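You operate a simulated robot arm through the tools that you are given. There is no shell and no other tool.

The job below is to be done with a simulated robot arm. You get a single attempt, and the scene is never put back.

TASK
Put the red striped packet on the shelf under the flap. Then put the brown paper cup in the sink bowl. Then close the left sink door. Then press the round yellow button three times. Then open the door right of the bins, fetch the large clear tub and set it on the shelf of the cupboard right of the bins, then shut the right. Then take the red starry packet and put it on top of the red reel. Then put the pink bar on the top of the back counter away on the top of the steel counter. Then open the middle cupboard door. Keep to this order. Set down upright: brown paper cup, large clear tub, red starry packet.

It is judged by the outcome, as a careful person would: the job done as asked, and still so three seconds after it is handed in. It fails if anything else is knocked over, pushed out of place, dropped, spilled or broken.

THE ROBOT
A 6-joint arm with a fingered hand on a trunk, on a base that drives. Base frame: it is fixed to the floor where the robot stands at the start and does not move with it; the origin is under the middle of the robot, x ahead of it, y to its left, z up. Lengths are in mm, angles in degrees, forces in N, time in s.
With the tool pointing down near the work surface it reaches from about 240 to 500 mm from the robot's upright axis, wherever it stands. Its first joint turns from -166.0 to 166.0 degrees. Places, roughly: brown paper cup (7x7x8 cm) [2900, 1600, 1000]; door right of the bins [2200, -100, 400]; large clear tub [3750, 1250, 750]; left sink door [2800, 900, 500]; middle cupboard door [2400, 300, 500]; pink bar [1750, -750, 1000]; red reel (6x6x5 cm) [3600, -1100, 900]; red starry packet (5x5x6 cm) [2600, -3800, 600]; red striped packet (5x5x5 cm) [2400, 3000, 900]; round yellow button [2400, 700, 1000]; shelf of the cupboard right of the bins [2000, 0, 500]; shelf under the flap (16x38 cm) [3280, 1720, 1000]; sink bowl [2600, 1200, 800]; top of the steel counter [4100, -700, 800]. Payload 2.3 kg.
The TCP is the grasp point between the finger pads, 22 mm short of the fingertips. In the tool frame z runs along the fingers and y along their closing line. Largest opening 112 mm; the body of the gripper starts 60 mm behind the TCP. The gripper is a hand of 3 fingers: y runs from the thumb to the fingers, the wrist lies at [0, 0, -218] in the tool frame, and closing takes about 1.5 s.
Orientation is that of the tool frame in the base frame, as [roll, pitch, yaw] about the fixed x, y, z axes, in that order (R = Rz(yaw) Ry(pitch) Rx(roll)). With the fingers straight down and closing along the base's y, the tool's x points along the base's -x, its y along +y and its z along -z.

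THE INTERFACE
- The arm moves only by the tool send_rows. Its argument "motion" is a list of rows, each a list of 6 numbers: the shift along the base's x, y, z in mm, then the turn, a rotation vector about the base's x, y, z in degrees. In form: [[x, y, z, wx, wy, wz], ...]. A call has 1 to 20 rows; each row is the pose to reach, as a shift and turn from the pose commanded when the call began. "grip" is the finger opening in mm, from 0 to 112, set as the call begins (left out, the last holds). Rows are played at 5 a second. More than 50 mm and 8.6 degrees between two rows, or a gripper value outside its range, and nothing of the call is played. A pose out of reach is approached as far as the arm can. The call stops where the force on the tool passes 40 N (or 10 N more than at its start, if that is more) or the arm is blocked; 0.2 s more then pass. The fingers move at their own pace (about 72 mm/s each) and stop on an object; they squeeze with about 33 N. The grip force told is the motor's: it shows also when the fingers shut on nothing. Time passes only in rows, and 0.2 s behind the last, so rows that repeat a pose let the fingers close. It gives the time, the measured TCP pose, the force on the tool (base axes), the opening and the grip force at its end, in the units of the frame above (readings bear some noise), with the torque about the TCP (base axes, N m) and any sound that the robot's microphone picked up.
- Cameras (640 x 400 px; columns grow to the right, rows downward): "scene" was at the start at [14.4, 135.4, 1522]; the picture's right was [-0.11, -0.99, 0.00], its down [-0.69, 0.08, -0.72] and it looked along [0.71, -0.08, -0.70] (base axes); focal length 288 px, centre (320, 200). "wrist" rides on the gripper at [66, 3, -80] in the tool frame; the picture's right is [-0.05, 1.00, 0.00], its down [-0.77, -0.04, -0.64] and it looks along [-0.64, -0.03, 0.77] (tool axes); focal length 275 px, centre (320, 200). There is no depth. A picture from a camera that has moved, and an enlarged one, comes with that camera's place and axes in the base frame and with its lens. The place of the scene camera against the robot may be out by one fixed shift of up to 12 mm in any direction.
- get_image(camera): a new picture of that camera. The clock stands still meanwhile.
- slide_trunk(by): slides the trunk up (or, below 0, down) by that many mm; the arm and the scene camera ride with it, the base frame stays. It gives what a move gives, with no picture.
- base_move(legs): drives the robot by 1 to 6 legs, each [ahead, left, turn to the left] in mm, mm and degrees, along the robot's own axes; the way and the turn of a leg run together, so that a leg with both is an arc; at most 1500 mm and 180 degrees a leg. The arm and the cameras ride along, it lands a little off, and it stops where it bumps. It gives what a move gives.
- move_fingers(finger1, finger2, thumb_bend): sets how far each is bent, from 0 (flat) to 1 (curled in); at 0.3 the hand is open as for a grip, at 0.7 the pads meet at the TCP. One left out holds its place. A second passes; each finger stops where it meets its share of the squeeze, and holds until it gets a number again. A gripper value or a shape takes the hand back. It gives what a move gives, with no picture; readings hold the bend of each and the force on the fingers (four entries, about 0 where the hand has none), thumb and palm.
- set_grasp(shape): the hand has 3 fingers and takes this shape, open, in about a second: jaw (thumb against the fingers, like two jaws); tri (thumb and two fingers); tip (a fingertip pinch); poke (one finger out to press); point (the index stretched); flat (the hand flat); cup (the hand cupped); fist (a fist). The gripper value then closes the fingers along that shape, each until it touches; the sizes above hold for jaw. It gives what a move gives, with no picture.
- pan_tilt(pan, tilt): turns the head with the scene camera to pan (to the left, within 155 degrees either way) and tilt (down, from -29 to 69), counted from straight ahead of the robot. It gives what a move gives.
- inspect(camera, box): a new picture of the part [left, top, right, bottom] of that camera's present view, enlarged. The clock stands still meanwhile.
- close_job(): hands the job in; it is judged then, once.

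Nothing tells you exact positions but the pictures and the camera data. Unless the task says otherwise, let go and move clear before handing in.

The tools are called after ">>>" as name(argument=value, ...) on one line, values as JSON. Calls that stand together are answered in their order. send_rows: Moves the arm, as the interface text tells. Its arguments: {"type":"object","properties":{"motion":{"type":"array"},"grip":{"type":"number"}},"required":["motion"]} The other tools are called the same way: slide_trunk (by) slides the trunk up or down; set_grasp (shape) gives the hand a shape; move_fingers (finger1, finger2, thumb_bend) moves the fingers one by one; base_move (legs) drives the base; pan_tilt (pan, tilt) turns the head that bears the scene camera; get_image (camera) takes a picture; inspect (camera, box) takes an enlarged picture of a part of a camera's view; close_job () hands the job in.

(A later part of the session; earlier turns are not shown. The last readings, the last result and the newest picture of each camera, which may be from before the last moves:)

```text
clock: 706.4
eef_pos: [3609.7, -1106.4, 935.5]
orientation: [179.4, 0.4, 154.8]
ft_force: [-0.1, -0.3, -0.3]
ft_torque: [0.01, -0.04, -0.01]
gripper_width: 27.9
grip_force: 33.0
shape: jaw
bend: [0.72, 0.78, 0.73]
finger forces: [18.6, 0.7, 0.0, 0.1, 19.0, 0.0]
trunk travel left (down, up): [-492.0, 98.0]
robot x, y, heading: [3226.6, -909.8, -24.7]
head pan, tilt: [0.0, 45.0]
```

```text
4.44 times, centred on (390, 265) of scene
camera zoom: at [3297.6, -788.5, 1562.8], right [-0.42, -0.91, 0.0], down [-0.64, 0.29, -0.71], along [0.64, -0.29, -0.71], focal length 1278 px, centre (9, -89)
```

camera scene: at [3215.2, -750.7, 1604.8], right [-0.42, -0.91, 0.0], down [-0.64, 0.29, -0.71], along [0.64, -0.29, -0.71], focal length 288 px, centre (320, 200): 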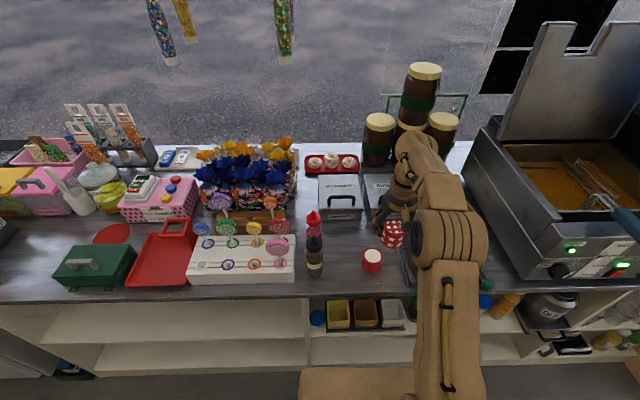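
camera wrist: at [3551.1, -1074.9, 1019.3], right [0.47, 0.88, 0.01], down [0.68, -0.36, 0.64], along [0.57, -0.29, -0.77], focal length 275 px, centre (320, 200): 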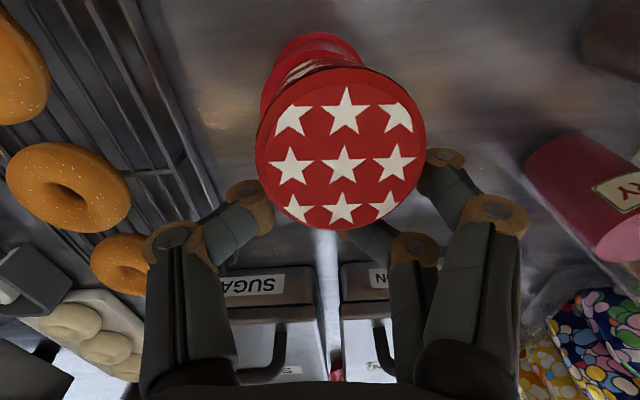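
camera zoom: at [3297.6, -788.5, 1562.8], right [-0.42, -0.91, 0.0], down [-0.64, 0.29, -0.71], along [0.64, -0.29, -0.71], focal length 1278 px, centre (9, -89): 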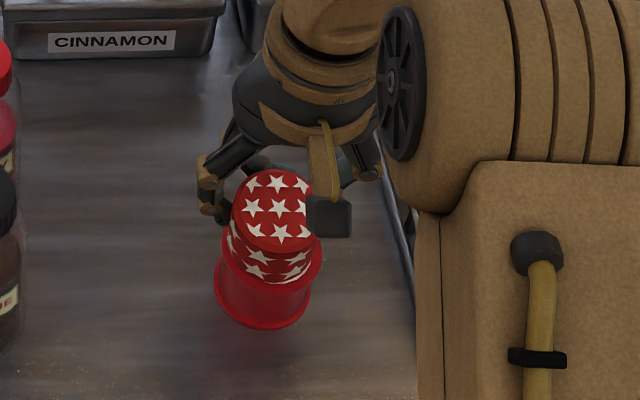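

>>> send_rows(motion=[[0, 0, -1.5, 0, 0, 0], [0, 0, -3, 0, 0, 0], [0, 0, -4, 0, 0, 0]])

>>> inspect(camera="scene", box=[330, 220, 450, 310])

>>> get_image(camera="wrist")

```text
clock: 707.2
eef_pos: [3610.6, -1105.8, 932.0]
orientation: [179.2, 0.2, 154.8]
ft_force: [0.1, 0.6, -1.0]
ft_torque: [0.01, 0.0, 0.02]
gripper_width: 27.7
grip_force: 33.4
shape: jaw
bend: [0.72, 0.78, 0.73]
finger forces: [18.6, 0.7, 0.1, 0.1, 19.0, 0.0]
trunk travel left (down, up): [-492.0, 98.0]
robot x, y, heading: [3226.9, -908.9, -24.6]
head pan, tilt: [0.0, 45.0]
```

```text
4.44 times, centred on (390, 265) of scene
camera zoom: at [3297.6, -788.5, 1562.8], right [-0.42, -0.91, 0.0], down [-0.64, 0.29, -0.71], along [0.64, -0.29, -0.71], focal length 1278 px, centre (9, -89)
```

zoom: 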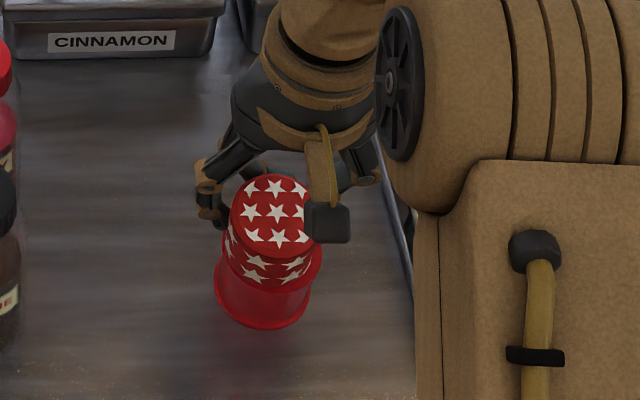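

```text
taken
camera wrist: at [3551.5, -1074.7, 1010.8], right [0.47, 0.88, 0.01], down [0.68, -0.37, 0.64], along [0.57, -0.29, -0.77], focal length 275 px, centre (320, 200)
```

wrist: 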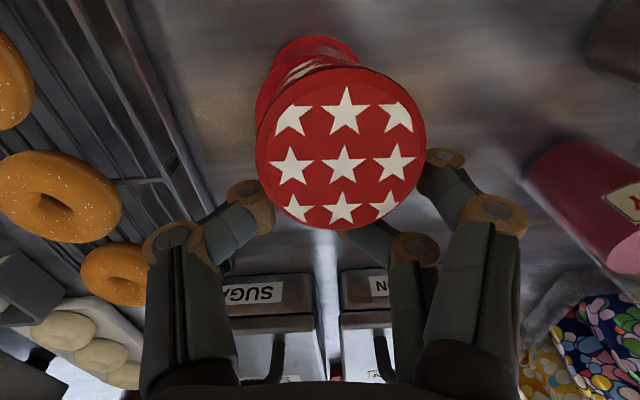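

>>> send_rows(motion=[[0, 0, -1.5, 0, 0, 0], [0, 0, -3, 0, 0, 0], [0, 0, -4.5, 0, 0, 0]])

>>> inspect(camera="scene", box=[330, 220, 450, 310])

```text
clock: 708.0
eef_pos: [3609.1, -1105.5, 929.3]
orientation: [179.1, 0.3, 154.8]
ft_force: [0.9, 0.4, -0.2]
ft_torque: [0.0, -0.02, 0.03]
gripper_width: 27.9
grip_force: 33.3
shape: jaw
bend: [0.72, 0.78, 0.73]
finger forces: [18.6, 0.7, 0.0, 0.1, 19.0, 0.0]
trunk travel left (down, up): [-492.0, 98.0]
robot x, y, heading: [3226.7, -910.9, -24.9]
head pan, tilt: [0.0, 45.0]
```

```text
4.44 times, centred on (390, 265) of scene
camera zoom: at [3297.6, -788.5, 1562.8], right [-0.42, -0.91, 0.0], down [-0.64, 0.29, -0.71], along [0.64, -0.29, -0.71], focal length 1278 px, centre (9, -89)
```

zoom: 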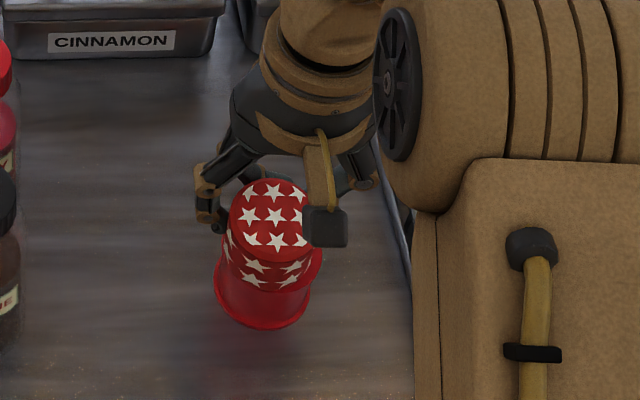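

>>> send_rows(motion=[[0, 0, -1.5, 0, 0, 0], [0, 0, -3, 0, 0, 0], [0, 0, -4, 0, 0, 0]])

>>> inspect(camera="scene", box=[330, 220, 450, 310])

>>> get_image(camera="wrist")

```text
clock: 708.8
eef_pos: [3611.2, -1106.3, 923.7]
orientation: [179.1, 0.3, 154.7]
ft_force: [1.7, 0.2, 1.5]
ft_torque: [0.09, 0.04, -0.01]
gripper_width: 28.1
grip_force: 33.9
shape: jaw
bend: [0.72, 0.78, 0.73]
finger forces: [18.5, 2.2, 0.0, 0.0, 18.6, 0.1]
trunk travel left (down, up): [-492.0, 98.0]
robot x, y, heading: [3226.4, -909.2, -24.7]
head pan, tilt: [0.0, 45.0]
```

```text
4.44 times, centred on (390, 265) of scene
camera zoom: at [3297.5, -788.3, 1562.9], right [-0.42, -0.91, 0.0], down [-0.64, 0.29, -0.71], along [0.64, -0.29, -0.71], focal length 1278 px, centre (9, -89)
```

zoom: 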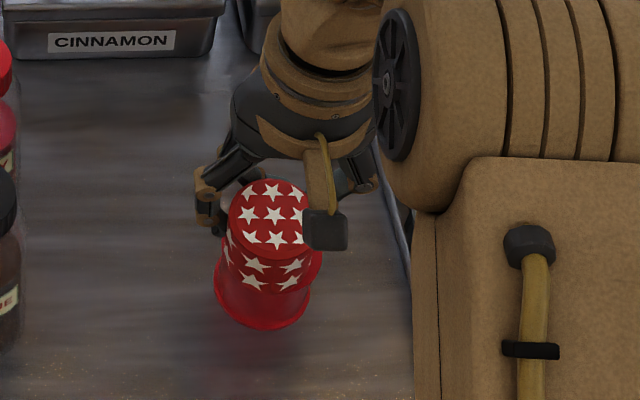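

```text
taken
camera wrist: at [3551.8, -1075.6, 1002.5], right [0.47, 0.88, 0.02], down [0.67, -0.37, 0.64], along [0.57, -0.29, -0.77], focal length 275 px, centre (320, 200)
```

wrist: 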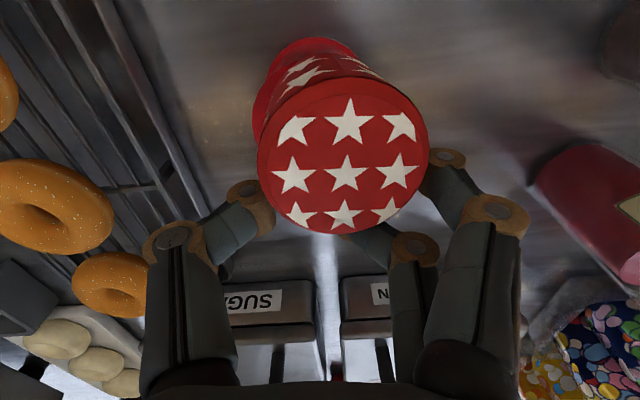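

First contact, and the packet is starting to level. I'll press down a few more millimetres to bring it upright.

>>> send_rows(motion=[[0, 0, -1.5, 0, 0, 0], [0, 0, -3, 0, 0, 0]])

>>> get_image(camera="wrist")

>>> inspect(camera="scene", box=[330, 220, 450, 310])

```text
clock: 709.4
eef_pos: [3611.4, -1105.5, 922.6]
orientation: [178.9, 0.3, 154.7]
ft_force: [1.1, -0.2, 6.8]
ft_torque: [0.27, 0.06, -0.05]
gripper_width: 27.9
grip_force: 33.7
shape: jaw
bend: [0.72, 0.78, 0.73]
finger forces: [18.0, 4.2, 0.1, 0.1, 17.7, 0.0]
trunk travel left (down, up): [-492.0, 98.0]
robot x, y, heading: [3228.7, -910.1, -24.4]
head pan, tilt: [0.0, 45.0]
```

```text
taken
camera wrist: at [3551.9, -1075.4, 1000.0], right [0.47, 0.88, 0.02], down [0.67, -0.37, 0.64], along [0.57, -0.29, -0.77], focal length 275 px, centre (320, 200)
```

wrist: 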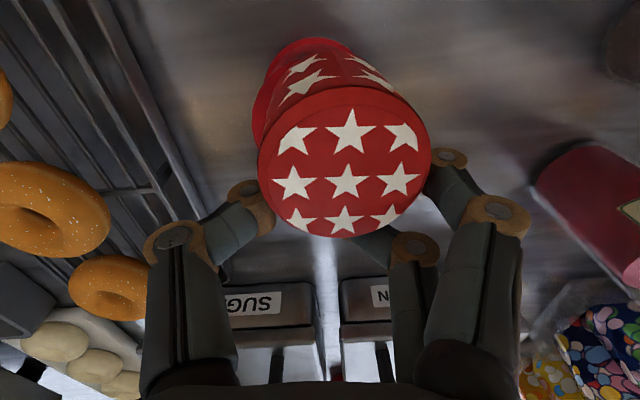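

```text
4.44 times, centred on (390, 265) of scene
camera zoom: at [3296.8, -788.0, 1562.9], right [-0.42, -0.91, 0.0], down [-0.64, 0.29, -0.71], along [0.64, -0.3, -0.71], focal length 1278 px, centre (9, -89)
```

zoom: 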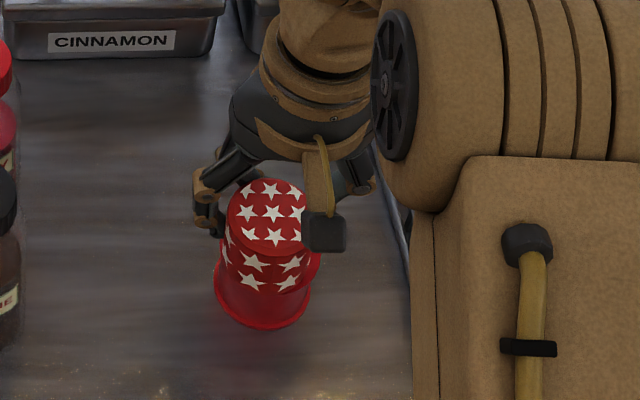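

It's levelling. A few millimetres more.

>>> send_rows(motion=[[0, 0, -1.5, 0, 0, 0], [0, 0, -3, 0, 0, 0]])

>>> get_image(camera="wrist")

>>> inspect(camera="scene", box=[330, 220, 450, 310])

```text
clock: 710.0
eef_pos: [3611.8, -1107.4, 919.3]
orientation: [178.7, 0.2, 154.8]
ft_force: [2.4, -3.3, 15.8]
ft_torque: [0.35, 0.04, -0.05]
gripper_width: 28.0
grip_force: 32.9
shape: jaw
bend: [0.73, 0.78, 0.74]
finger forces: [18.8, 4.3, 0.0, 0.0, 19.7, 0.1]
trunk travel left (down, up): [-492.0, 98.0]
robot x, y, heading: [3226.7, -912.9, -24.5]
head pan, tilt: [0.0, 45.0]
```

```text
taken
camera wrist: at [3552.0, -1076.4, 997.7], right [0.47, 0.88, 0.02], down [0.67, -0.37, 0.64], along [0.57, -0.29, -0.77], focal length 275 px, centre (320, 200)
```

wrist: 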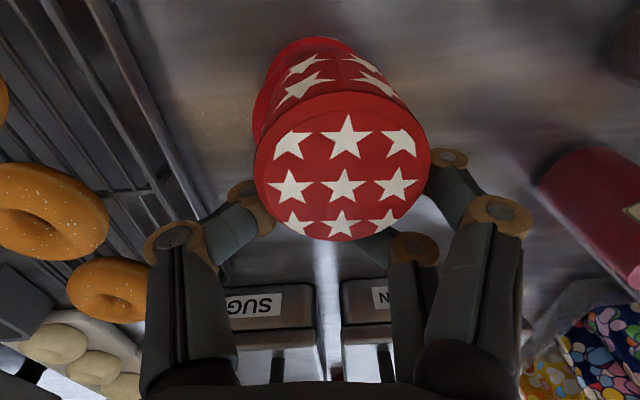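

```text
4.44 times, centred on (390, 265) of scene
camera zoom: at [3296.2, -788.3, 1563.0], right [-0.42, -0.91, 0.0], down [-0.64, 0.29, -0.71], along [0.64, -0.29, -0.71], focal length 1278 px, centre (9, -89)
```

zoom: 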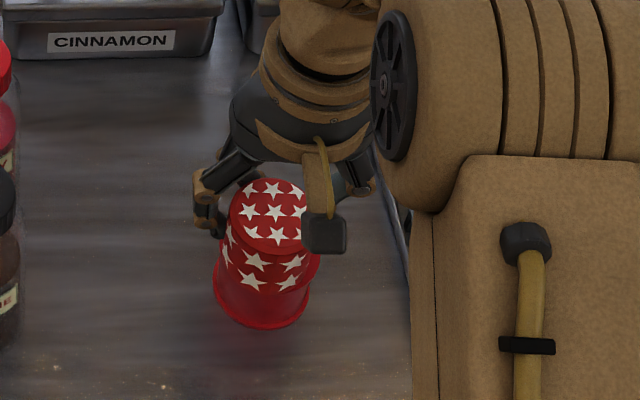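

The packet is now practically upright on the reel. I'll release gently in stages.

>>> send_rows(motion=[[0, 0, 1, 0, 0, 0], [0, 0, 2, 0, 0, 0], [0, 0, 2, 0, 0, 0]], grip=36)

>>> get_image(camera="wrist")

>>> inspect(camera="scene", box=[330, 220, 450, 310])

```text
clock: 710.8
eef_pos: [3610.9, -1106.1, 919.4]
orientation: [178.9, 0.2, 154.8]
ft_force: [0.3, 0.0, -0.4]
ft_torque: [0.0, 0.03, 0.01]
gripper_width: 36.4
grip_force: 0.1
shape: jaw
bend: [0.73, 0.74, 0.7]
finger forces: [0.3, 0.0, 0.0, 0.0, 0.2, 0.0]
trunk travel left (down, up): [-492.0, 98.0]
robot x, y, heading: [3224.8, -912.9, -24.7]
head pan, tilt: [0.0, 45.0]
```

```text
taken
camera wrist: at [3552.3, -1075.7, 998.0], right [0.47, 0.88, 0.02], down [0.68, -0.37, 0.64], along [0.57, -0.28, -0.77], focal length 275 px, centre (320, 200)
```

wrist: 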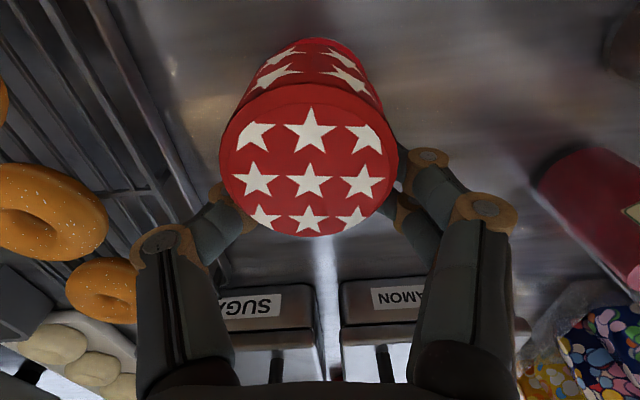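

```text
4.44 times, centred on (390, 265) of scene
camera zoom: at [3297.6, -788.3, 1562.7], right [-0.42, -0.91, 0.0], down [-0.64, 0.29, -0.71], along [0.64, -0.29, -0.71], focal length 1278 px, centre (9, -89)
```

zoom: 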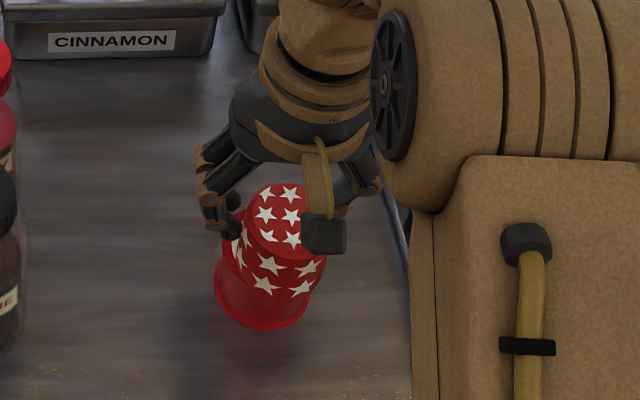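

The packet now rests by itself; checking the geometry, it stands upright on the reel about 10 mm nearer me than centre. I'll open fully and look.

>>> send_rows(motion=[[0, 0, 0, 0, 0, 0], [0, 0, 0, 0, 0, 0], [0, 0, 0, 0, 0, 0]], grip=50)

>>> get_image(camera="wrist")

>>> inspect(camera="scene", box=[330, 220, 450, 310])

```text
clock: 711.6
eef_pos: [3611.0, -1106.7, 919.0]
orientation: [178.9, 0.1, 154.9]
ft_force: [0.3, 0.3, 0.0]
ft_torque: [-0.03, -0.03, 0.0]
gripper_width: 49.0
grip_force: 0.0
shape: jaw
bend: [0.73, 0.73, 0.7]
finger forces: [0.0, 0.0, 0.1, 0.1, 0.0, 0.0]
trunk travel left (down, up): [-492.0, 98.0]
robot x, y, heading: [3225.4, -909.9, -24.5]
head pan, tilt: [0.0, 45.0]
```

```text
taken
camera wrist: at [3552.4, -1075.8, 998.3], right [0.47, 0.88, 0.02], down [0.67, -0.37, 0.64], along [0.57, -0.28, -0.77], focal length 275 px, centre (320, 200)
```

wrist: 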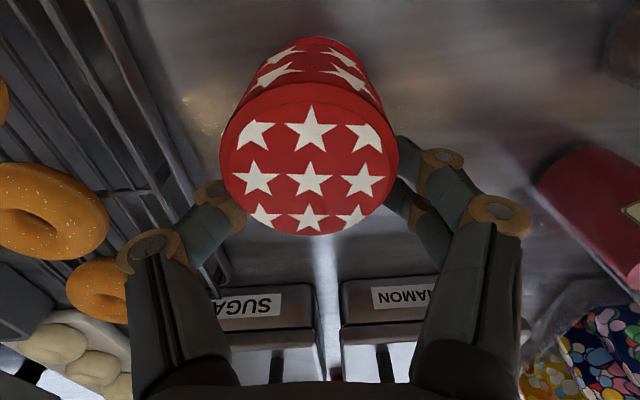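

```text
4.44 times, centred on (390, 265) of scene
camera zoom: at [3297.5, -788.4, 1562.8], right [-0.42, -0.91, 0.0], down [-0.64, 0.29, -0.71], along [0.64, -0.29, -0.71], focal length 1278 px, centre (9, -89)
```

zoom: 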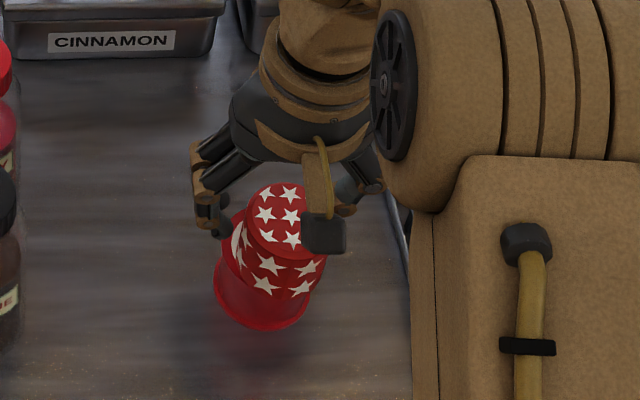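

The fingers are clear and the packet isn't moving. I'll open wider and rise straight up.

>>> send_rows(motion=[[0, 0, 0, 0, 0, 0], [0, 0, 0, 0, 0, 0], [0, 0, 0, 0, 0, 0], [0, 0, 15, 0, 0, 0], [0, 0, 35, 0, 0, 0], [0, 0, 65, 0, 0, 0], [0, 0, 95, 0, 0, 0]], grip=96)

>>> get_image(camera="wrist")

>>> inspect(camera="scene", box=[330, 220, 450, 310])

```text
clock: 713.2
eef_pos: [3609.8, -1107.0, 1015.0]
orientation: [179.5, 0.3, 154.8]
ft_force: [0.5, -0.1, -0.8]
ft_torque: [-0.06, -0.01, 0.01]
gripper_width: 95.7
grip_force: 0.1
shape: jaw
bend: [0.54, 0.54, 0.49]
finger forces: [0.1, 0.1, 0.1, 0.0, 0.1, 0.0]
trunk travel left (down, up): [-492.0, 98.0]
robot x, y, heading: [3224.0, -911.9, -24.7]
head pan, tilt: [0.0, 45.0]
```

```text
taken
camera wrist: at [3552.0, -1075.2, 1093.1], right [0.47, 0.88, 0.01], down [0.68, -0.36, 0.64], along [0.57, -0.29, -0.77], focal length 275 px, centre (320, 200)
```

wrist: 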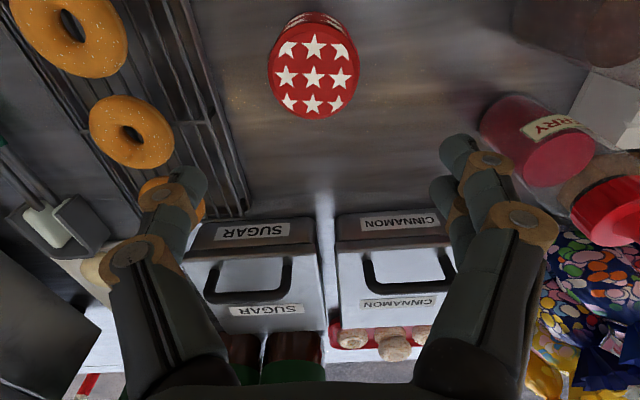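

```text
4.44 times, centred on (390, 265) of scene
camera zoom: at [3297.1, -788.3, 1562.8], right [-0.42, -0.91, 0.0], down [-0.64, 0.29, -0.71], along [0.64, -0.29, -0.71], focal length 1278 px, centre (9, -89)
```

zoom: 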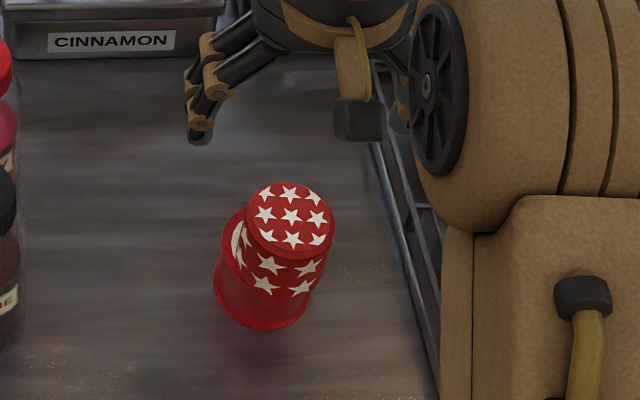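

The packet stays standing on the reel. I'll zoom in from above to judge how well it's seated.

>>> inspect(camera="wrist", box=[240, 0, 390, 140])

```text
2.86 times, centred on (315, 70) of wrist
camera zoom: at [3552.0, -1075.2, 1093.1], right [0.47, 0.88, 0.01], down [0.68, -0.36, 0.64], along [0.57, -0.29, -0.77], focal length 786 px, centre (334, 571)
```

zoom: 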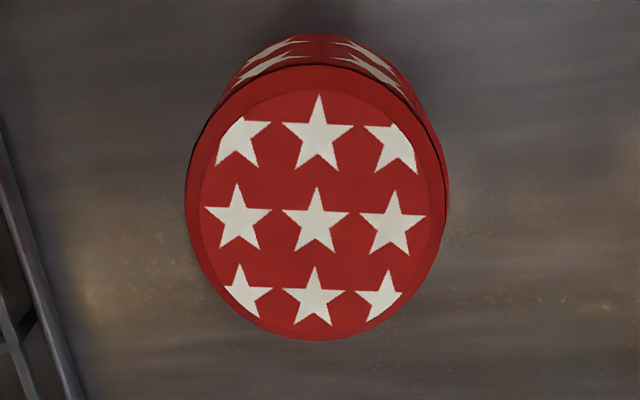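

The packet stands upright, well supported on the reel. Next is the pink bar on the back counter: I'll back away, turn round and go to it.

>>> send_rows(motion=[[-15, 7, 15, 0, 0, 0], [-30, 14, 30, 0, 0, 0]])

>>> base_move(legs=[[-350, 0, 0], [0, 0, 90], [0, 0, 90.3]])

>>> base_move(legs=[[0, 420, 0]])

>>> pan_tilt(pan=0, tilt=40)

>>> get_image(camera="scene")

```text
clock: 713.8
eef_pos: [3579.7, -1092.4, 1045.2]
orientation: [179.6, 0.4, 154.8]
ft_force: [-0.8, -1.4, 0.5]
ft_torque: [-0.01, 0.01, 0.01]
gripper_width: 95.9
grip_force: 0.1
shape: jaw
bend: [0.54, 0.54, 0.49]
finger forces: [0.0, 0.0, 0.1, 0.0, 0.0, 0.0]
trunk travel left (down, up): [-492.0, 98.0]
robot x, y, heading: [3226.8, -909.6, -24.4]
head pan, tilt: [0.0, 45.0]
```

```text
clock: 723.8
eef_pos: [2552.3, -589.2, 1044.2]
orientation: [179.5, 0.4, -24.6]
ft_force: [0.7, 0.6, 0.1]
ft_torque: [-0.01, 0.0, 0.05]
gripper_width: 95.8
grip_force: 0.1
shape: jaw
bend: [0.54, 0.54, 0.49]
finger forces: [0.1, 0.0, 0.1, 0.1, 0.1, 0.0]
trunk travel left (down, up): [-492.0, 98.0]
robot x, y, heading: [2909.6, -766.7, 155.9]
head pan, tilt: [0.0, 45.0]
```

```text
clock: 726.4
eef_pos: [2382.1, -974.5, 1045.8]
orientation: [179.4, 0.4, -24.5]
ft_force: [-0.2, -0.5, 0.4]
ft_torque: [0.0, 0.02, 0.03]
gripper_width: 95.8
grip_force: 0.0
shape: jaw
bend: [0.54, 0.54, 0.49]
finger forces: [0.1, 0.0, 0.1, 0.0, 0.0, 0.0]
trunk travel left (down, up): [-492.0, 98.0]
robot x, y, heading: [2739.9, -1149.7, 156.2]
head pan, tilt: [0.0, 45.0]
```

```text
clock: 727.0
eef_pos: [2382.4, -974.4, 1045.7]
orientation: [179.6, 0.4, -24.3]
ft_force: [0.3, 0.2, -0.4]
ft_torque: [0.0, 0.02, -0.02]
gripper_width: 95.7
grip_force: 0.0
shape: jaw
bend: [0.54, 0.54, 0.49]
finger forces: [0.0, 0.0, 0.1, 0.0, 0.0, 0.1]
trunk travel left (down, up): [-492.0, 98.0]
robot x, y, heading: [2737.5, -1149.9, 156.1]
head pan, tilt: [0.0, 40.0]
```

```text
taken
camera scene: at [2651.7, -1264.1, 1570.1], right [0.4, 0.92, 0.0], down [0.59, -0.26, -0.77], along [-0.7, 0.31, -0.64], focal length 288 px, centre (320, 200)
```

scene: 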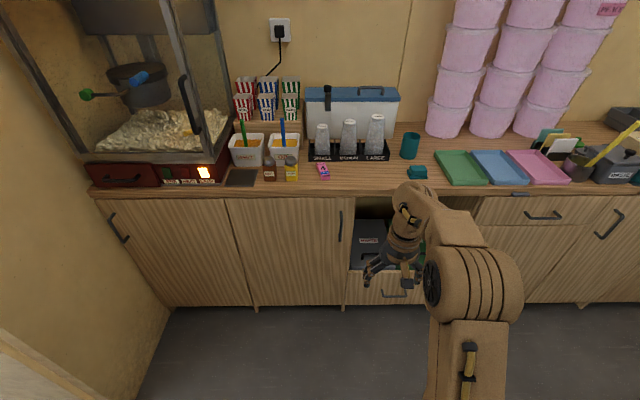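

>>> inspect(camera="scene", box=[270, 120, 390, 210])

>>> base_move(legs=[[0, 110, -0.3], [500, 0, 0]])

>>> get_image(camera="wrist")

>>> get_image(camera="scene")

```text
4.44 times, centred on (330, 165) of scene
camera zoom: at [2651.7, -1264.1, 1570.1], right [0.4, 0.92, 0.0], down [0.59, -0.26, -0.77], along [-0.7, 0.31, -0.64], focal length 1278 px, centre (276, 356)
```

zoom: 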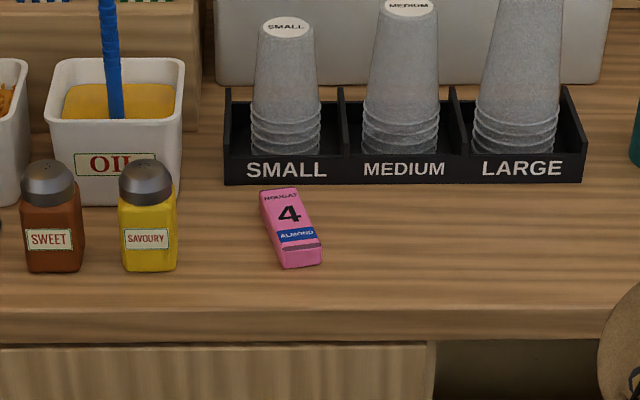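

```text
clock: 730.8
eef_pos: [1880.4, -864.4, 1045.4]
orientation: [179.5, 0.3, -24.8]
ft_force: [0.1, 0.9, -0.6]
ft_torque: [0.0, 0.0, -0.01]
gripper_width: 95.6
grip_force: 0.0
shape: jaw
bend: [0.54, 0.54, 0.49]
finger forces: [0.0, 0.1, 0.0, 0.0, 0.1, 0.1]
trunk travel left (down, up): [-492.0, 98.0]
robot x, y, heading: [2232.8, -1046.1, 155.8]
head pan, tilt: [0.0, 40.0]
```

```text
taken
camera wrist: at [1939.1, -895.7, 1123.2], right [-0.46, -0.89, 0.01], down [-0.68, 0.36, 0.64], along [-0.57, 0.29, -0.77], focal length 275 px, centre (320, 200)
```

wrist: 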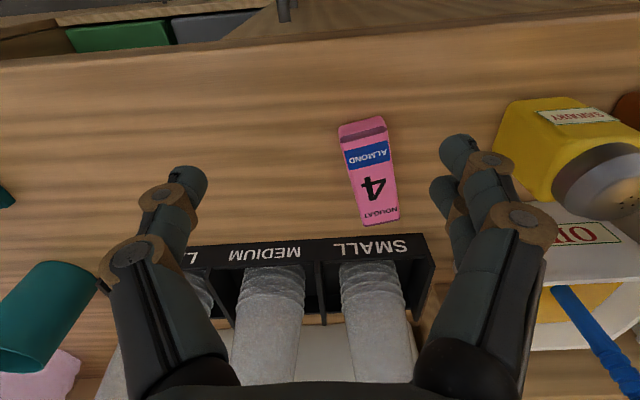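

```text
taken
camera scene: at [2146.3, -1158.5, 1570.1], right [0.41, 0.91, 0.0], down [0.59, -0.26, -0.77], along [-0.7, 0.31, -0.64], focal length 288 px, centre (320, 200)
```

scene: 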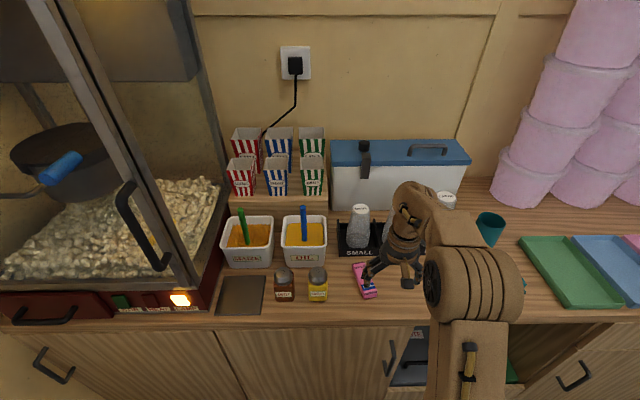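

The pink nougat bar lies clear on the counter at about (1799, −874), its length about 13° off my heading. I'll come 30 mm closer, lower the trunk for range, and turn the hand to close across its width.

>>> base_move(legs=[[30, 0, 0]])

>>> slide_trunk(by=-50)

>>> send_rows(motion=[[-15, 0, 5, 0, 0, 5], [-30, -6, 10, 0, 0, 10], [-50, -18, 15, 0, 0, 13.8]], grip=80)

>>> get_image(camera="wrist")

```text
clock: 731.6
eef_pos: [1850.7, -853.5, 1044.1]
orientation: [179.6, 0.4, -24.7]
ft_force: [-0.5, -0.1, -0.6]
ft_torque: [-0.01, -0.03, -0.01]
gripper_width: 96.1
grip_force: 0.1
shape: jaw
bend: [0.54, 0.54, 0.49]
finger forces: [0.1, 0.0, 0.1, 0.0, 0.1, 0.1]
trunk travel left (down, up): [-492.0, 98.0]
robot x, y, heading: [2204.1, -1031.5, 155.9]
head pan, tilt: [0.0, 40.0]
```

```text
clock: 732.5
eef_pos: [1851.5, -854.0, 994.6]
orientation: [179.5, 0.4, -24.8]
ft_force: [0.7, -0.2, 0.3]
ft_torque: [0.01, -0.01, 0.0]
gripper_width: 95.8
grip_force: 0.1
shape: jaw
bend: [0.54, 0.54, 0.49]
finger forces: [0.0, 0.1, 0.1, 0.0, 0.0, 0.1]
trunk travel left (down, up): [-442.0, 148.0]
robot x, y, heading: [2206.3, -1032.3, 155.6]
head pan, tilt: [0.0, 40.0]
```

```text
clock: 733.3
eef_pos: [1801.4, -870.2, 1011.9]
orientation: [179.4, 0.4, -10.9]
ft_force: [-0.6, -0.7, 0.9]
ft_torque: [-0.01, -0.01, -0.01]
gripper_width: 80.2
grip_force: 0.0
shape: jaw
bend: [0.66, 0.66, 0.63]
finger forces: [0.1, 0.0, 0.0, 0.0, 0.0, 0.0]
trunk travel left (down, up): [-442.0, 148.0]
robot x, y, heading: [2207.7, -1030.8, 155.9]
head pan, tilt: [0.0, 40.0]
```

```text
taken
camera wrist: at [1868.1, -885.4, 1089.8], right [-0.24, -0.97, 0.01], down [-0.74, 0.19, 0.64], along [-0.62, 0.14, -0.77], focal length 275 px, centre (320, 200)
```

wrist: 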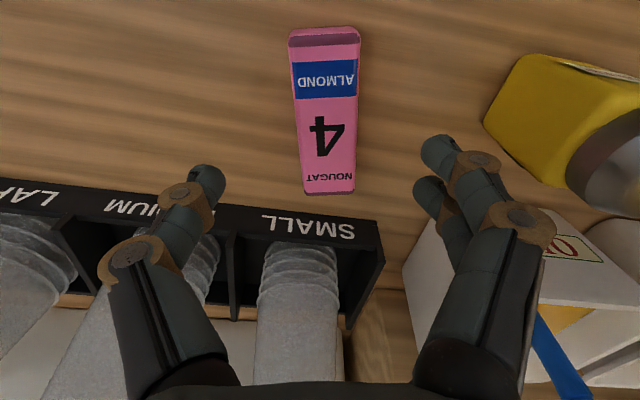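

The bar is lined up with the hand; I'll correct by a few millimetres and lower around it.

>>> send_rows(motion=[[4, -5, -20, 0.5, 0, 1], [4, -5, -45, 0.5, 0, 1], [4, -5, -62, 0.5, 0, 1], [4, -5, -68, 0.5, 0, 1]], grip=70)

>>> get_image(camera="wrist")

```text
clock: 734.3
eef_pos: [1807.1, -876.7, 943.3]
orientation: [-180.0, 0.5, -10.1]
ft_force: [-1.3, -0.2, 1.0]
ft_torque: [-0.01, 0.02, -0.04]
gripper_width: 70.6
grip_force: 0.0
shape: jaw
bend: [0.71, 0.71, 0.69]
finger forces: [1.0, 0.0, 0.1, 0.0, 0.0, 0.0]
trunk travel left (down, up): [-442.0, 148.0]
robot x, y, heading: [2204.7, -1033.5, 155.5]
head pan, tilt: [0.0, 40.0]
```

```text
taken
camera wrist: at [1872.3, -890.6, 1020.7], right [-0.22, -0.98, 0.0], down [-0.75, 0.17, 0.64], along [-0.63, 0.14, -0.77], focal length 275 px, centre (320, 200)
```

wrist: 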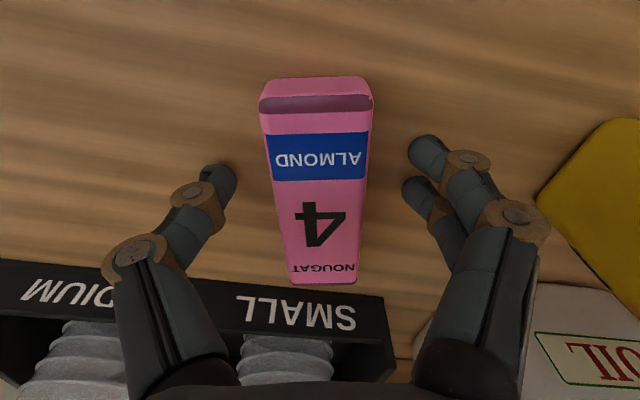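

The fingertips are just at counter level with the bar centred. I'll rise 3 mm and close.

>>> send_rows(motion=[[0, 0, 3, 0, 0, 0], [0, 0, 3, 0, 0, 0], [0, 0, 3, 0, 0, 0], [0, 0, 3, 0, 0, 0], [0, 0, 3, 0, 0, 0], [0, 0, 3, 0, 0, 0]], grip=20)

>>> get_image(camera="wrist")

>>> send_rows(motion=[[0, 0, 20, 0, 0, 0], [0, 0, 50, 0, 0, 0], [0, 0, 90, 0, 0, 0], [0, 0, 110, 0, 0, 0]])

>>> get_image(camera="wrist")

```text
clock: 735.7
eef_pos: [1806.3, -876.3, 945.0]
orientation: [179.9, 0.5, -9.9]
ft_force: [0.0, 0.2, 0.1]
ft_torque: [-0.04, 0.01, -0.04]
gripper_width: 29.4
grip_force: 32.5
shape: jaw
bend: [0.73, 0.73, 0.7]
finger forces: [14.9, 15.0, 0.0, 0.0, 29.9, 0.0]
trunk travel left (down, up): [-442.0, 148.0]
robot x, y, heading: [2209.4, -1031.1, 155.6]
head pan, tilt: [0.0, 40.0]
```

```text
taken
camera wrist: at [1873.0, -890.8, 1023.5], right [-0.22, -0.98, 0.0], down [-0.75, 0.17, 0.64], along [-0.63, 0.14, -0.77], focal length 275 px, centre (320, 200)
```

wrist: 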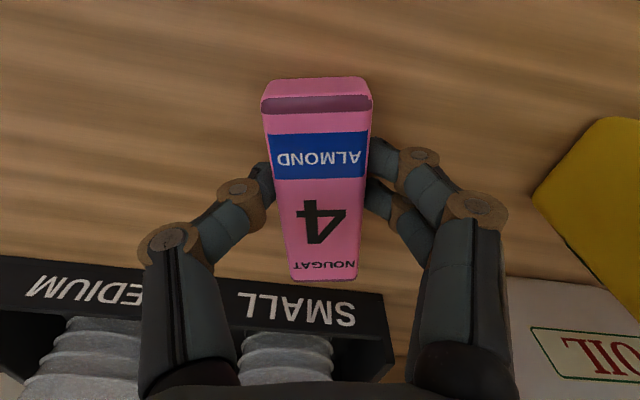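

```text
clock: 736.7
eef_pos: [1805.9, -875.1, 1057.7]
orientation: [180.0, 0.5, -10.0]
ft_force: [0.9, 0.2, -1.9]
ft_torque: [-0.01, 0.01, 0.02]
gripper_width: 29.4
grip_force: 33.3
shape: jaw
bend: [0.73, 0.73, 0.7]
finger forces: [15.0, 15.0, 0.0, 0.0, 30.0, 0.0]
trunk travel left (down, up): [-442.0, 148.0]
robot x, y, heading: [2203.9, -1034.4, 155.8]
head pan, tilt: [0.0, 40.0]
```

```text
taken
camera wrist: at [1872.4, -888.6, 1135.5], right [-0.22, -0.98, 0.0], down [-0.75, 0.17, 0.64], along [-0.63, 0.14, -0.77], focal length 275 px, centre (320, 200)
```

wrist: 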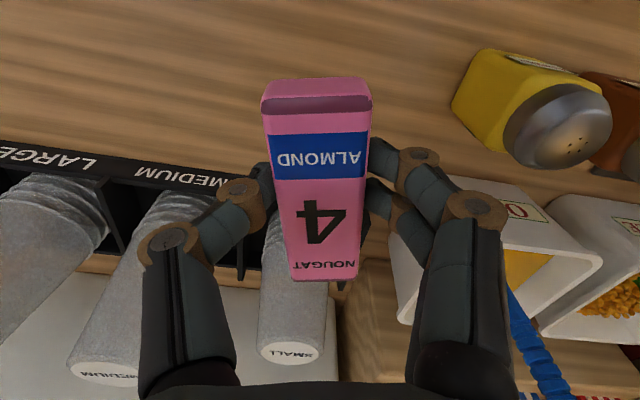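

The pink bar is held firmly and lifted. I'll back away, turn to the steel counter and choose a clear spot on its top.

>>> base_move(legs=[[-530, 0, 0], [0, 0, 90], [0, 0, 90]])

>>> pan_tilt(pan=20, tilt=35)

>>> get_image(camera="scene")

>>> inspect(camera="scene", box=[0, 100, 320, 320])

```text
clock: 747.5
eef_pos: [3088.8, -1410.0, 1056.4]
orientation: [-179.9, 0.5, 169.8]
ft_force: [-0.9, -0.1, 0.0]
ft_torque: [0.0, 0.01, 0.0]
gripper_width: 29.2
grip_force: 33.4
shape: jaw
bend: [0.73, 0.73, 0.7]
finger forces: [15.0, 15.0, 0.0, 0.1, 30.1, 0.1]
trunk travel left (down, up): [-442.0, 148.0]
robot x, y, heading: [2689.0, -1251.8, -24.6]
head pan, tilt: [0.0, 40.0]
```

```text
clock: 748.3
eef_pos: [3089.1, -1409.7, 1056.7]
orientation: [180.0, 0.6, 169.8]
ft_force: [0.8, -0.1, -1.8]
ft_torque: [-0.01, 0.02, 0.02]
gripper_width: 29.5
grip_force: 32.7
shape: jaw
bend: [0.73, 0.73, 0.7]
finger forces: [15.0, 15.0, 0.1, 0.0, 30.0, 0.1]
trunk travel left (down, up): [-442.0, 148.0]
robot x, y, heading: [2688.9, -1247.4, -24.4]
head pan, tilt: [20.0, 35.0]
```

```text
taken
camera scene: at [2773.5, -1101.3, 1527.6], right [-0.08, -1.0, 0.0], down [-0.57, 0.04, -0.82], along [0.82, -0.06, -0.57], focal length 288 px, centre (320, 200)
```

scene: 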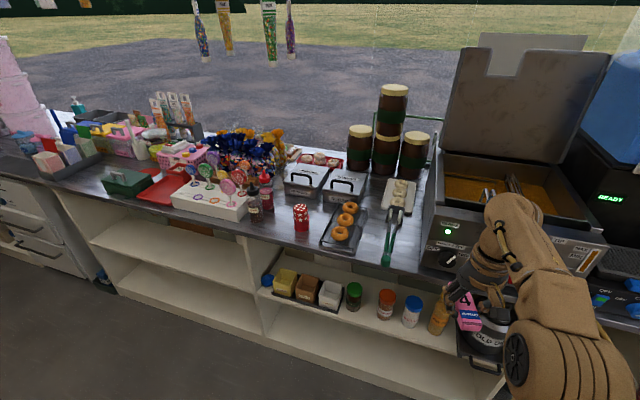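

```text
1.82 times, centred on (160, 210) of scene
camera zoom: at [2773.5, -1101.3, 1527.6], right [-0.08, -1.0, 0.0], down [-0.57, 0.04, -0.82], along [0.82, -0.06, -0.57], focal length 523 px, centre (611, 182)
```

zoom: 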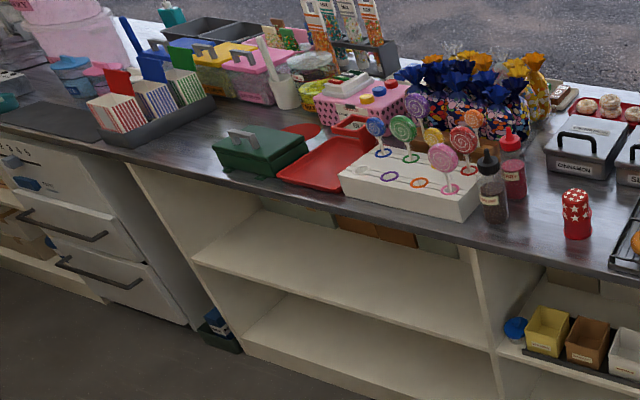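

The starry packet still stands on the reel. A roomy free patch on the steel counter lies between the green box and the straw box, near (4033, −145). I'll strafe along the aisle to it.

>>> base_move(legs=[[0, 1000, 0], [0, 540, 0]])

>>> pan_tilt(pan=0, tilt=40)

>>> get_image(camera="scene")

```text
clock: 756.1
eef_pos: [3713.1, -36.1, 1056.9]
orientation: [179.9, 0.5, 169.5]
ft_force: [0.0, 0.1, -1.3]
ft_torque: [-0.01, 0.02, -0.04]
gripper_width: 29.1
grip_force: 32.7
shape: jaw
bend: [0.73, 0.73, 0.7]
finger forces: [15.0, 15.0, 0.0, 0.0, 30.1, 0.0]
trunk travel left (down, up): [-442.0, 148.0]
robot x, y, heading: [3314.4, 120.5, -24.8]
head pan, tilt: [20.0, 35.0]
```

```text
clock: 756.9
eef_pos: [3712.2, -37.3, 1056.3]
orientation: [-180.0, 0.5, 169.5]
ft_force: [0.5, 0.0, -0.5]
ft_torque: [0.0, 0.01, 0.0]
gripper_width: 29.4
grip_force: 33.5
shape: jaw
bend: [0.73, 0.73, 0.7]
finger forces: [15.0, 15.1, 0.0, 0.0, 30.0, 0.1]
trunk travel left (down, up): [-442.0, 148.0]
robot x, y, heading: [3314.4, 123.4, -24.6]
head pan, tilt: [0.0, 40.0]
```

```text
taken
camera scene: at [3387.9, 244.7, 1520.1], right [-0.42, -0.91, 0.0], down [-0.58, 0.27, -0.77], along [0.7, -0.32, -0.64], focal length 288 px, centre (320, 200)
```

scene: 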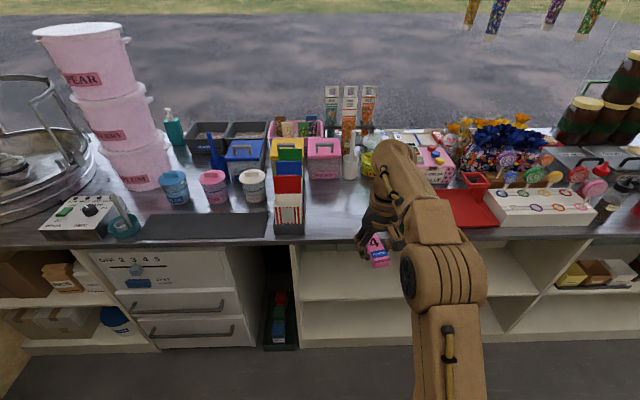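

The free patch is between the straw box and the green box. I'll shift 48 mm left and move in over it.

>>> base_move(legs=[[0, 48, 0], [310, 0, 0]])

>>> get_image(camera="wrist")

>>> get_image(camera="scene")

```text
clock: 759.5
eef_pos: [4016.1, -131.9, 1056.3]
orientation: [179.9, 0.5, 168.9]
ft_force: [-0.2, -0.8, -0.9]
ft_torque: [0.02, 0.05, 0.0]
gripper_width: 29.6
grip_force: 33.1
shape: jaw
bend: [0.73, 0.73, 0.7]
finger forces: [15.0, 15.0, 0.1, 0.1, 30.0, 0.0]
trunk travel left (down, up): [-442.0, 148.0]
robot x, y, heading: [3622.2, 32.7, -25.1]
head pan, tilt: [0.0, 40.0]
```

```text
taken
camera wrist: at [3951.7, -115.7, 1134.8], right [0.24, 0.97, 0.0], down [0.74, -0.18, 0.64], along [0.62, -0.15, -0.77], focal length 275 px, centre (320, 200)
```

wrist: 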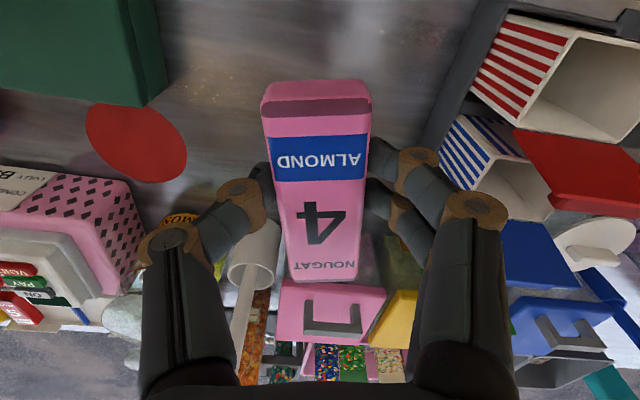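

```text
taken
camera scene: at [3695.4, 152.9, 1520.1], right [-0.43, -0.9, 0.0], down [-0.58, 0.28, -0.77], along [0.69, -0.33, -0.64], focal length 288 px, centre (320, 200)
```

scene: 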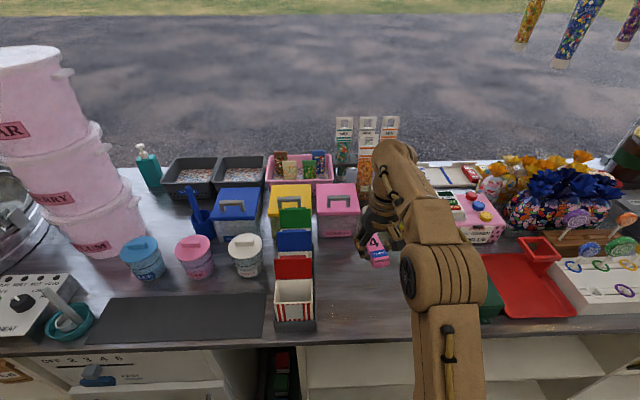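

Below the hand is bare steel with room all round. I'll lower the trunk, move 20 mm further in, and bring the bar down.

>>> slide_trunk(by=-70)

>>> send_rows(motion=[[9, -4, -10, 0, 0, 0], [18, -8, -35, 0, 0, 0], [18, -8, -65, 0, 0, 0], [18, -8, -95, 0, 0, 0]])

>>> get_image(camera="wrist")

```text
clock: 760.6
eef_pos: [4016.0, -131.8, 987.9]
orientation: [179.9, 0.4, 169.0]
ft_force: [0.6, 0.2, -1.1]
ft_torque: [-0.02, 0.01, 0.02]
gripper_width: 29.5
grip_force: 32.5
shape: jaw
bend: [0.73, 0.73, 0.7]
finger forces: [15.1, 15.0, 0.1, 0.2, 30.0, 0.0]
trunk travel left (down, up): [-372.0, 218.0]
robot x, y, heading: [3619.2, 32.6, -25.3]
head pan, tilt: [0.0, 40.0]
```

```text
clock: 761.6
eef_pos: [4036.1, -139.8, 890.0]
orientation: [-180.0, 0.5, 168.8]
ft_force: [-0.4, -0.1, -0.7]
ft_torque: [-0.03, 0.01, 0.01]
gripper_width: 29.3
grip_force: 33.4
shape: jaw
bend: [0.73, 0.73, 0.7]
finger forces: [15.0, 14.8, 0.1, 0.0, 30.0, 0.1]
trunk travel left (down, up): [-372.0, 218.0]
robot x, y, heading: [3620.3, 32.9, -25.4]
head pan, tilt: [0.0, 40.0]
```

```text
taken
camera wrist: at [3970.8, -123.8, 968.4], right [0.24, 0.97, 0.0], down [0.74, -0.18, 0.64], along [0.62, -0.15, -0.77], focal length 275 px, centre (320, 200)
```

wrist: 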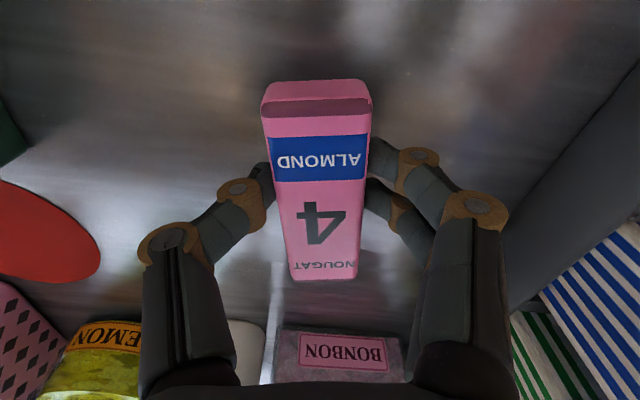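

Clear all round. I'll lower the last bit slowly until it touches.

>>> send_rows(motion=[[0, 0, -6, 0, 0, 0], [0, 0, -12, 0, 0, 0], [0, 0, -17, 0, 0, 0]])

>>> send_rows(motion=[[0, 0, -3, 0, 0, 0], [0, 0, -6, 0, 0, 0], [0, 0, -9, 0, 0, 0], [0, 0, -12, 0, 0, 0]])

```text
clock: 762.4
eef_pos: [4035.8, -141.3, 873.7]
orientation: [-179.9, 0.5, 168.9]
ft_force: [-0.6, 1.3, -1.0]
ft_torque: [0.0, 0.01, 0.0]
gripper_width: 29.6
grip_force: 33.3
shape: jaw
bend: [0.73, 0.73, 0.7]
finger forces: [15.0, 14.9, 0.0, 0.1, 30.0, 0.0]
trunk travel left (down, up): [-372.0, 218.0]
robot x, y, heading: [3617.8, 32.3, -25.3]
head pan, tilt: [0.0, 40.0]
```

```text
clock: 763.4
eef_pos: [4034.4, -141.4, 863.8]
orientation: [180.0, 0.8, 168.9]
ft_force: [2.8, 0.9, 10.6]
ft_torque: [0.1, -0.08, -0.06]
gripper_width: 29.6
grip_force: 32.9
shape: jaw
bend: [0.74, 0.74, 0.7]
finger forces: [16.5, 16.9, 0.0, 0.0, 32.3, 0.1]
trunk travel left (down, up): [-372.0, 218.0]
robot x, y, heading: [3618.8, 32.6, -25.3]
head pan, tilt: [0.0, 40.0]
```

Contact at about 10 N. I'll release the bar and lift away.

>>> send_rows(motion=[[0, 0, 1, 0, 0, 0], [0, 0, 1, 0, 0, 0], [0, 0, 1, 0, 0, 0], [0, 0, 1, 0, 0, 0]], grip=60)

>>> send_rows(motion=[[0, 0, 20, 0, 0, 0], [0, 0, 55, 0, 0, 0], [0, 0, 95, 0, 0, 0], [0, 0, 135, 0, 0, 0]])

>>> get_image(camera="wrist")

>>> get_image(camera="scene")

```text
clock: 764.4
eef_pos: [4035.0, -141.4, 864.3]
orientation: [179.9, 0.5, 168.9]
ft_force: [0.1, 0.7, 0.9]
ft_torque: [-0.01, 0.0, -0.01]
gripper_width: 59.5
grip_force: 0.0
shape: jaw
bend: [0.72, 0.72, 0.7]
finger forces: [0.1, 0.0, 0.0, 0.0, 0.0, 0.0]
trunk travel left (down, up): [-372.0, 218.0]
robot x, y, heading: [3618.6, 30.8, -25.2]
head pan, tilt: [0.0, 40.0]
```

```text
clock: 765.4
eef_pos: [4035.5, -142.6, 1000.7]
orientation: [179.9, 0.5, 168.9]
ft_force: [0.2, 0.2, -0.2]
ft_torque: [-0.01, 0.0, -0.01]
gripper_width: 59.6
grip_force: 0.1
shape: jaw
bend: [0.72, 0.72, 0.7]
finger forces: [0.0, 0.0, 0.0, 0.1, 0.1, 0.1]
trunk travel left (down, up): [-372.0, 218.0]
robot x, y, heading: [3616.3, 29.0, -25.1]
head pan, tilt: [0.0, 40.0]
```

```text
taken
camera wrist: at [3970.2, -124.8, 1078.4], right [0.24, 0.97, 0.0], down [0.74, -0.18, 0.64], along [0.62, -0.15, -0.77], focal length 275 px, centre (320, 200)
```

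wrist: 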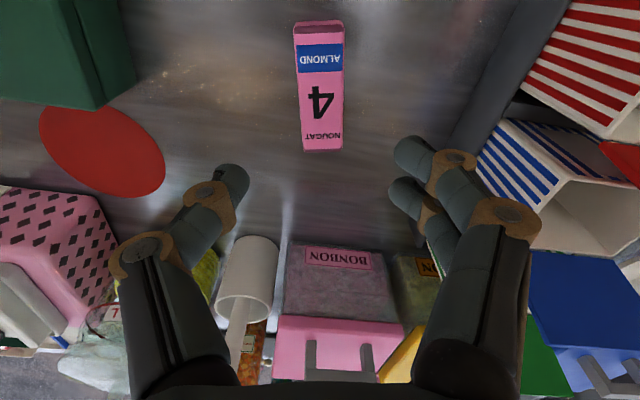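

```text
taken
camera scene: at [3694.7, 153.2, 1450.1], right [-0.43, -0.9, 0.0], down [-0.58, 0.27, -0.77], along [0.69, -0.33, -0.64], focal length 288 px, centre (320, 200)
```

scene: 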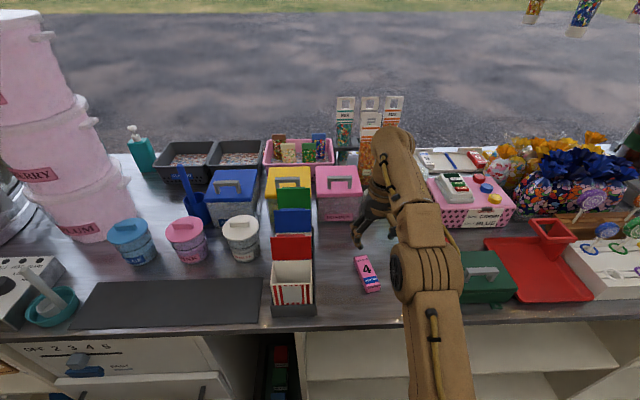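

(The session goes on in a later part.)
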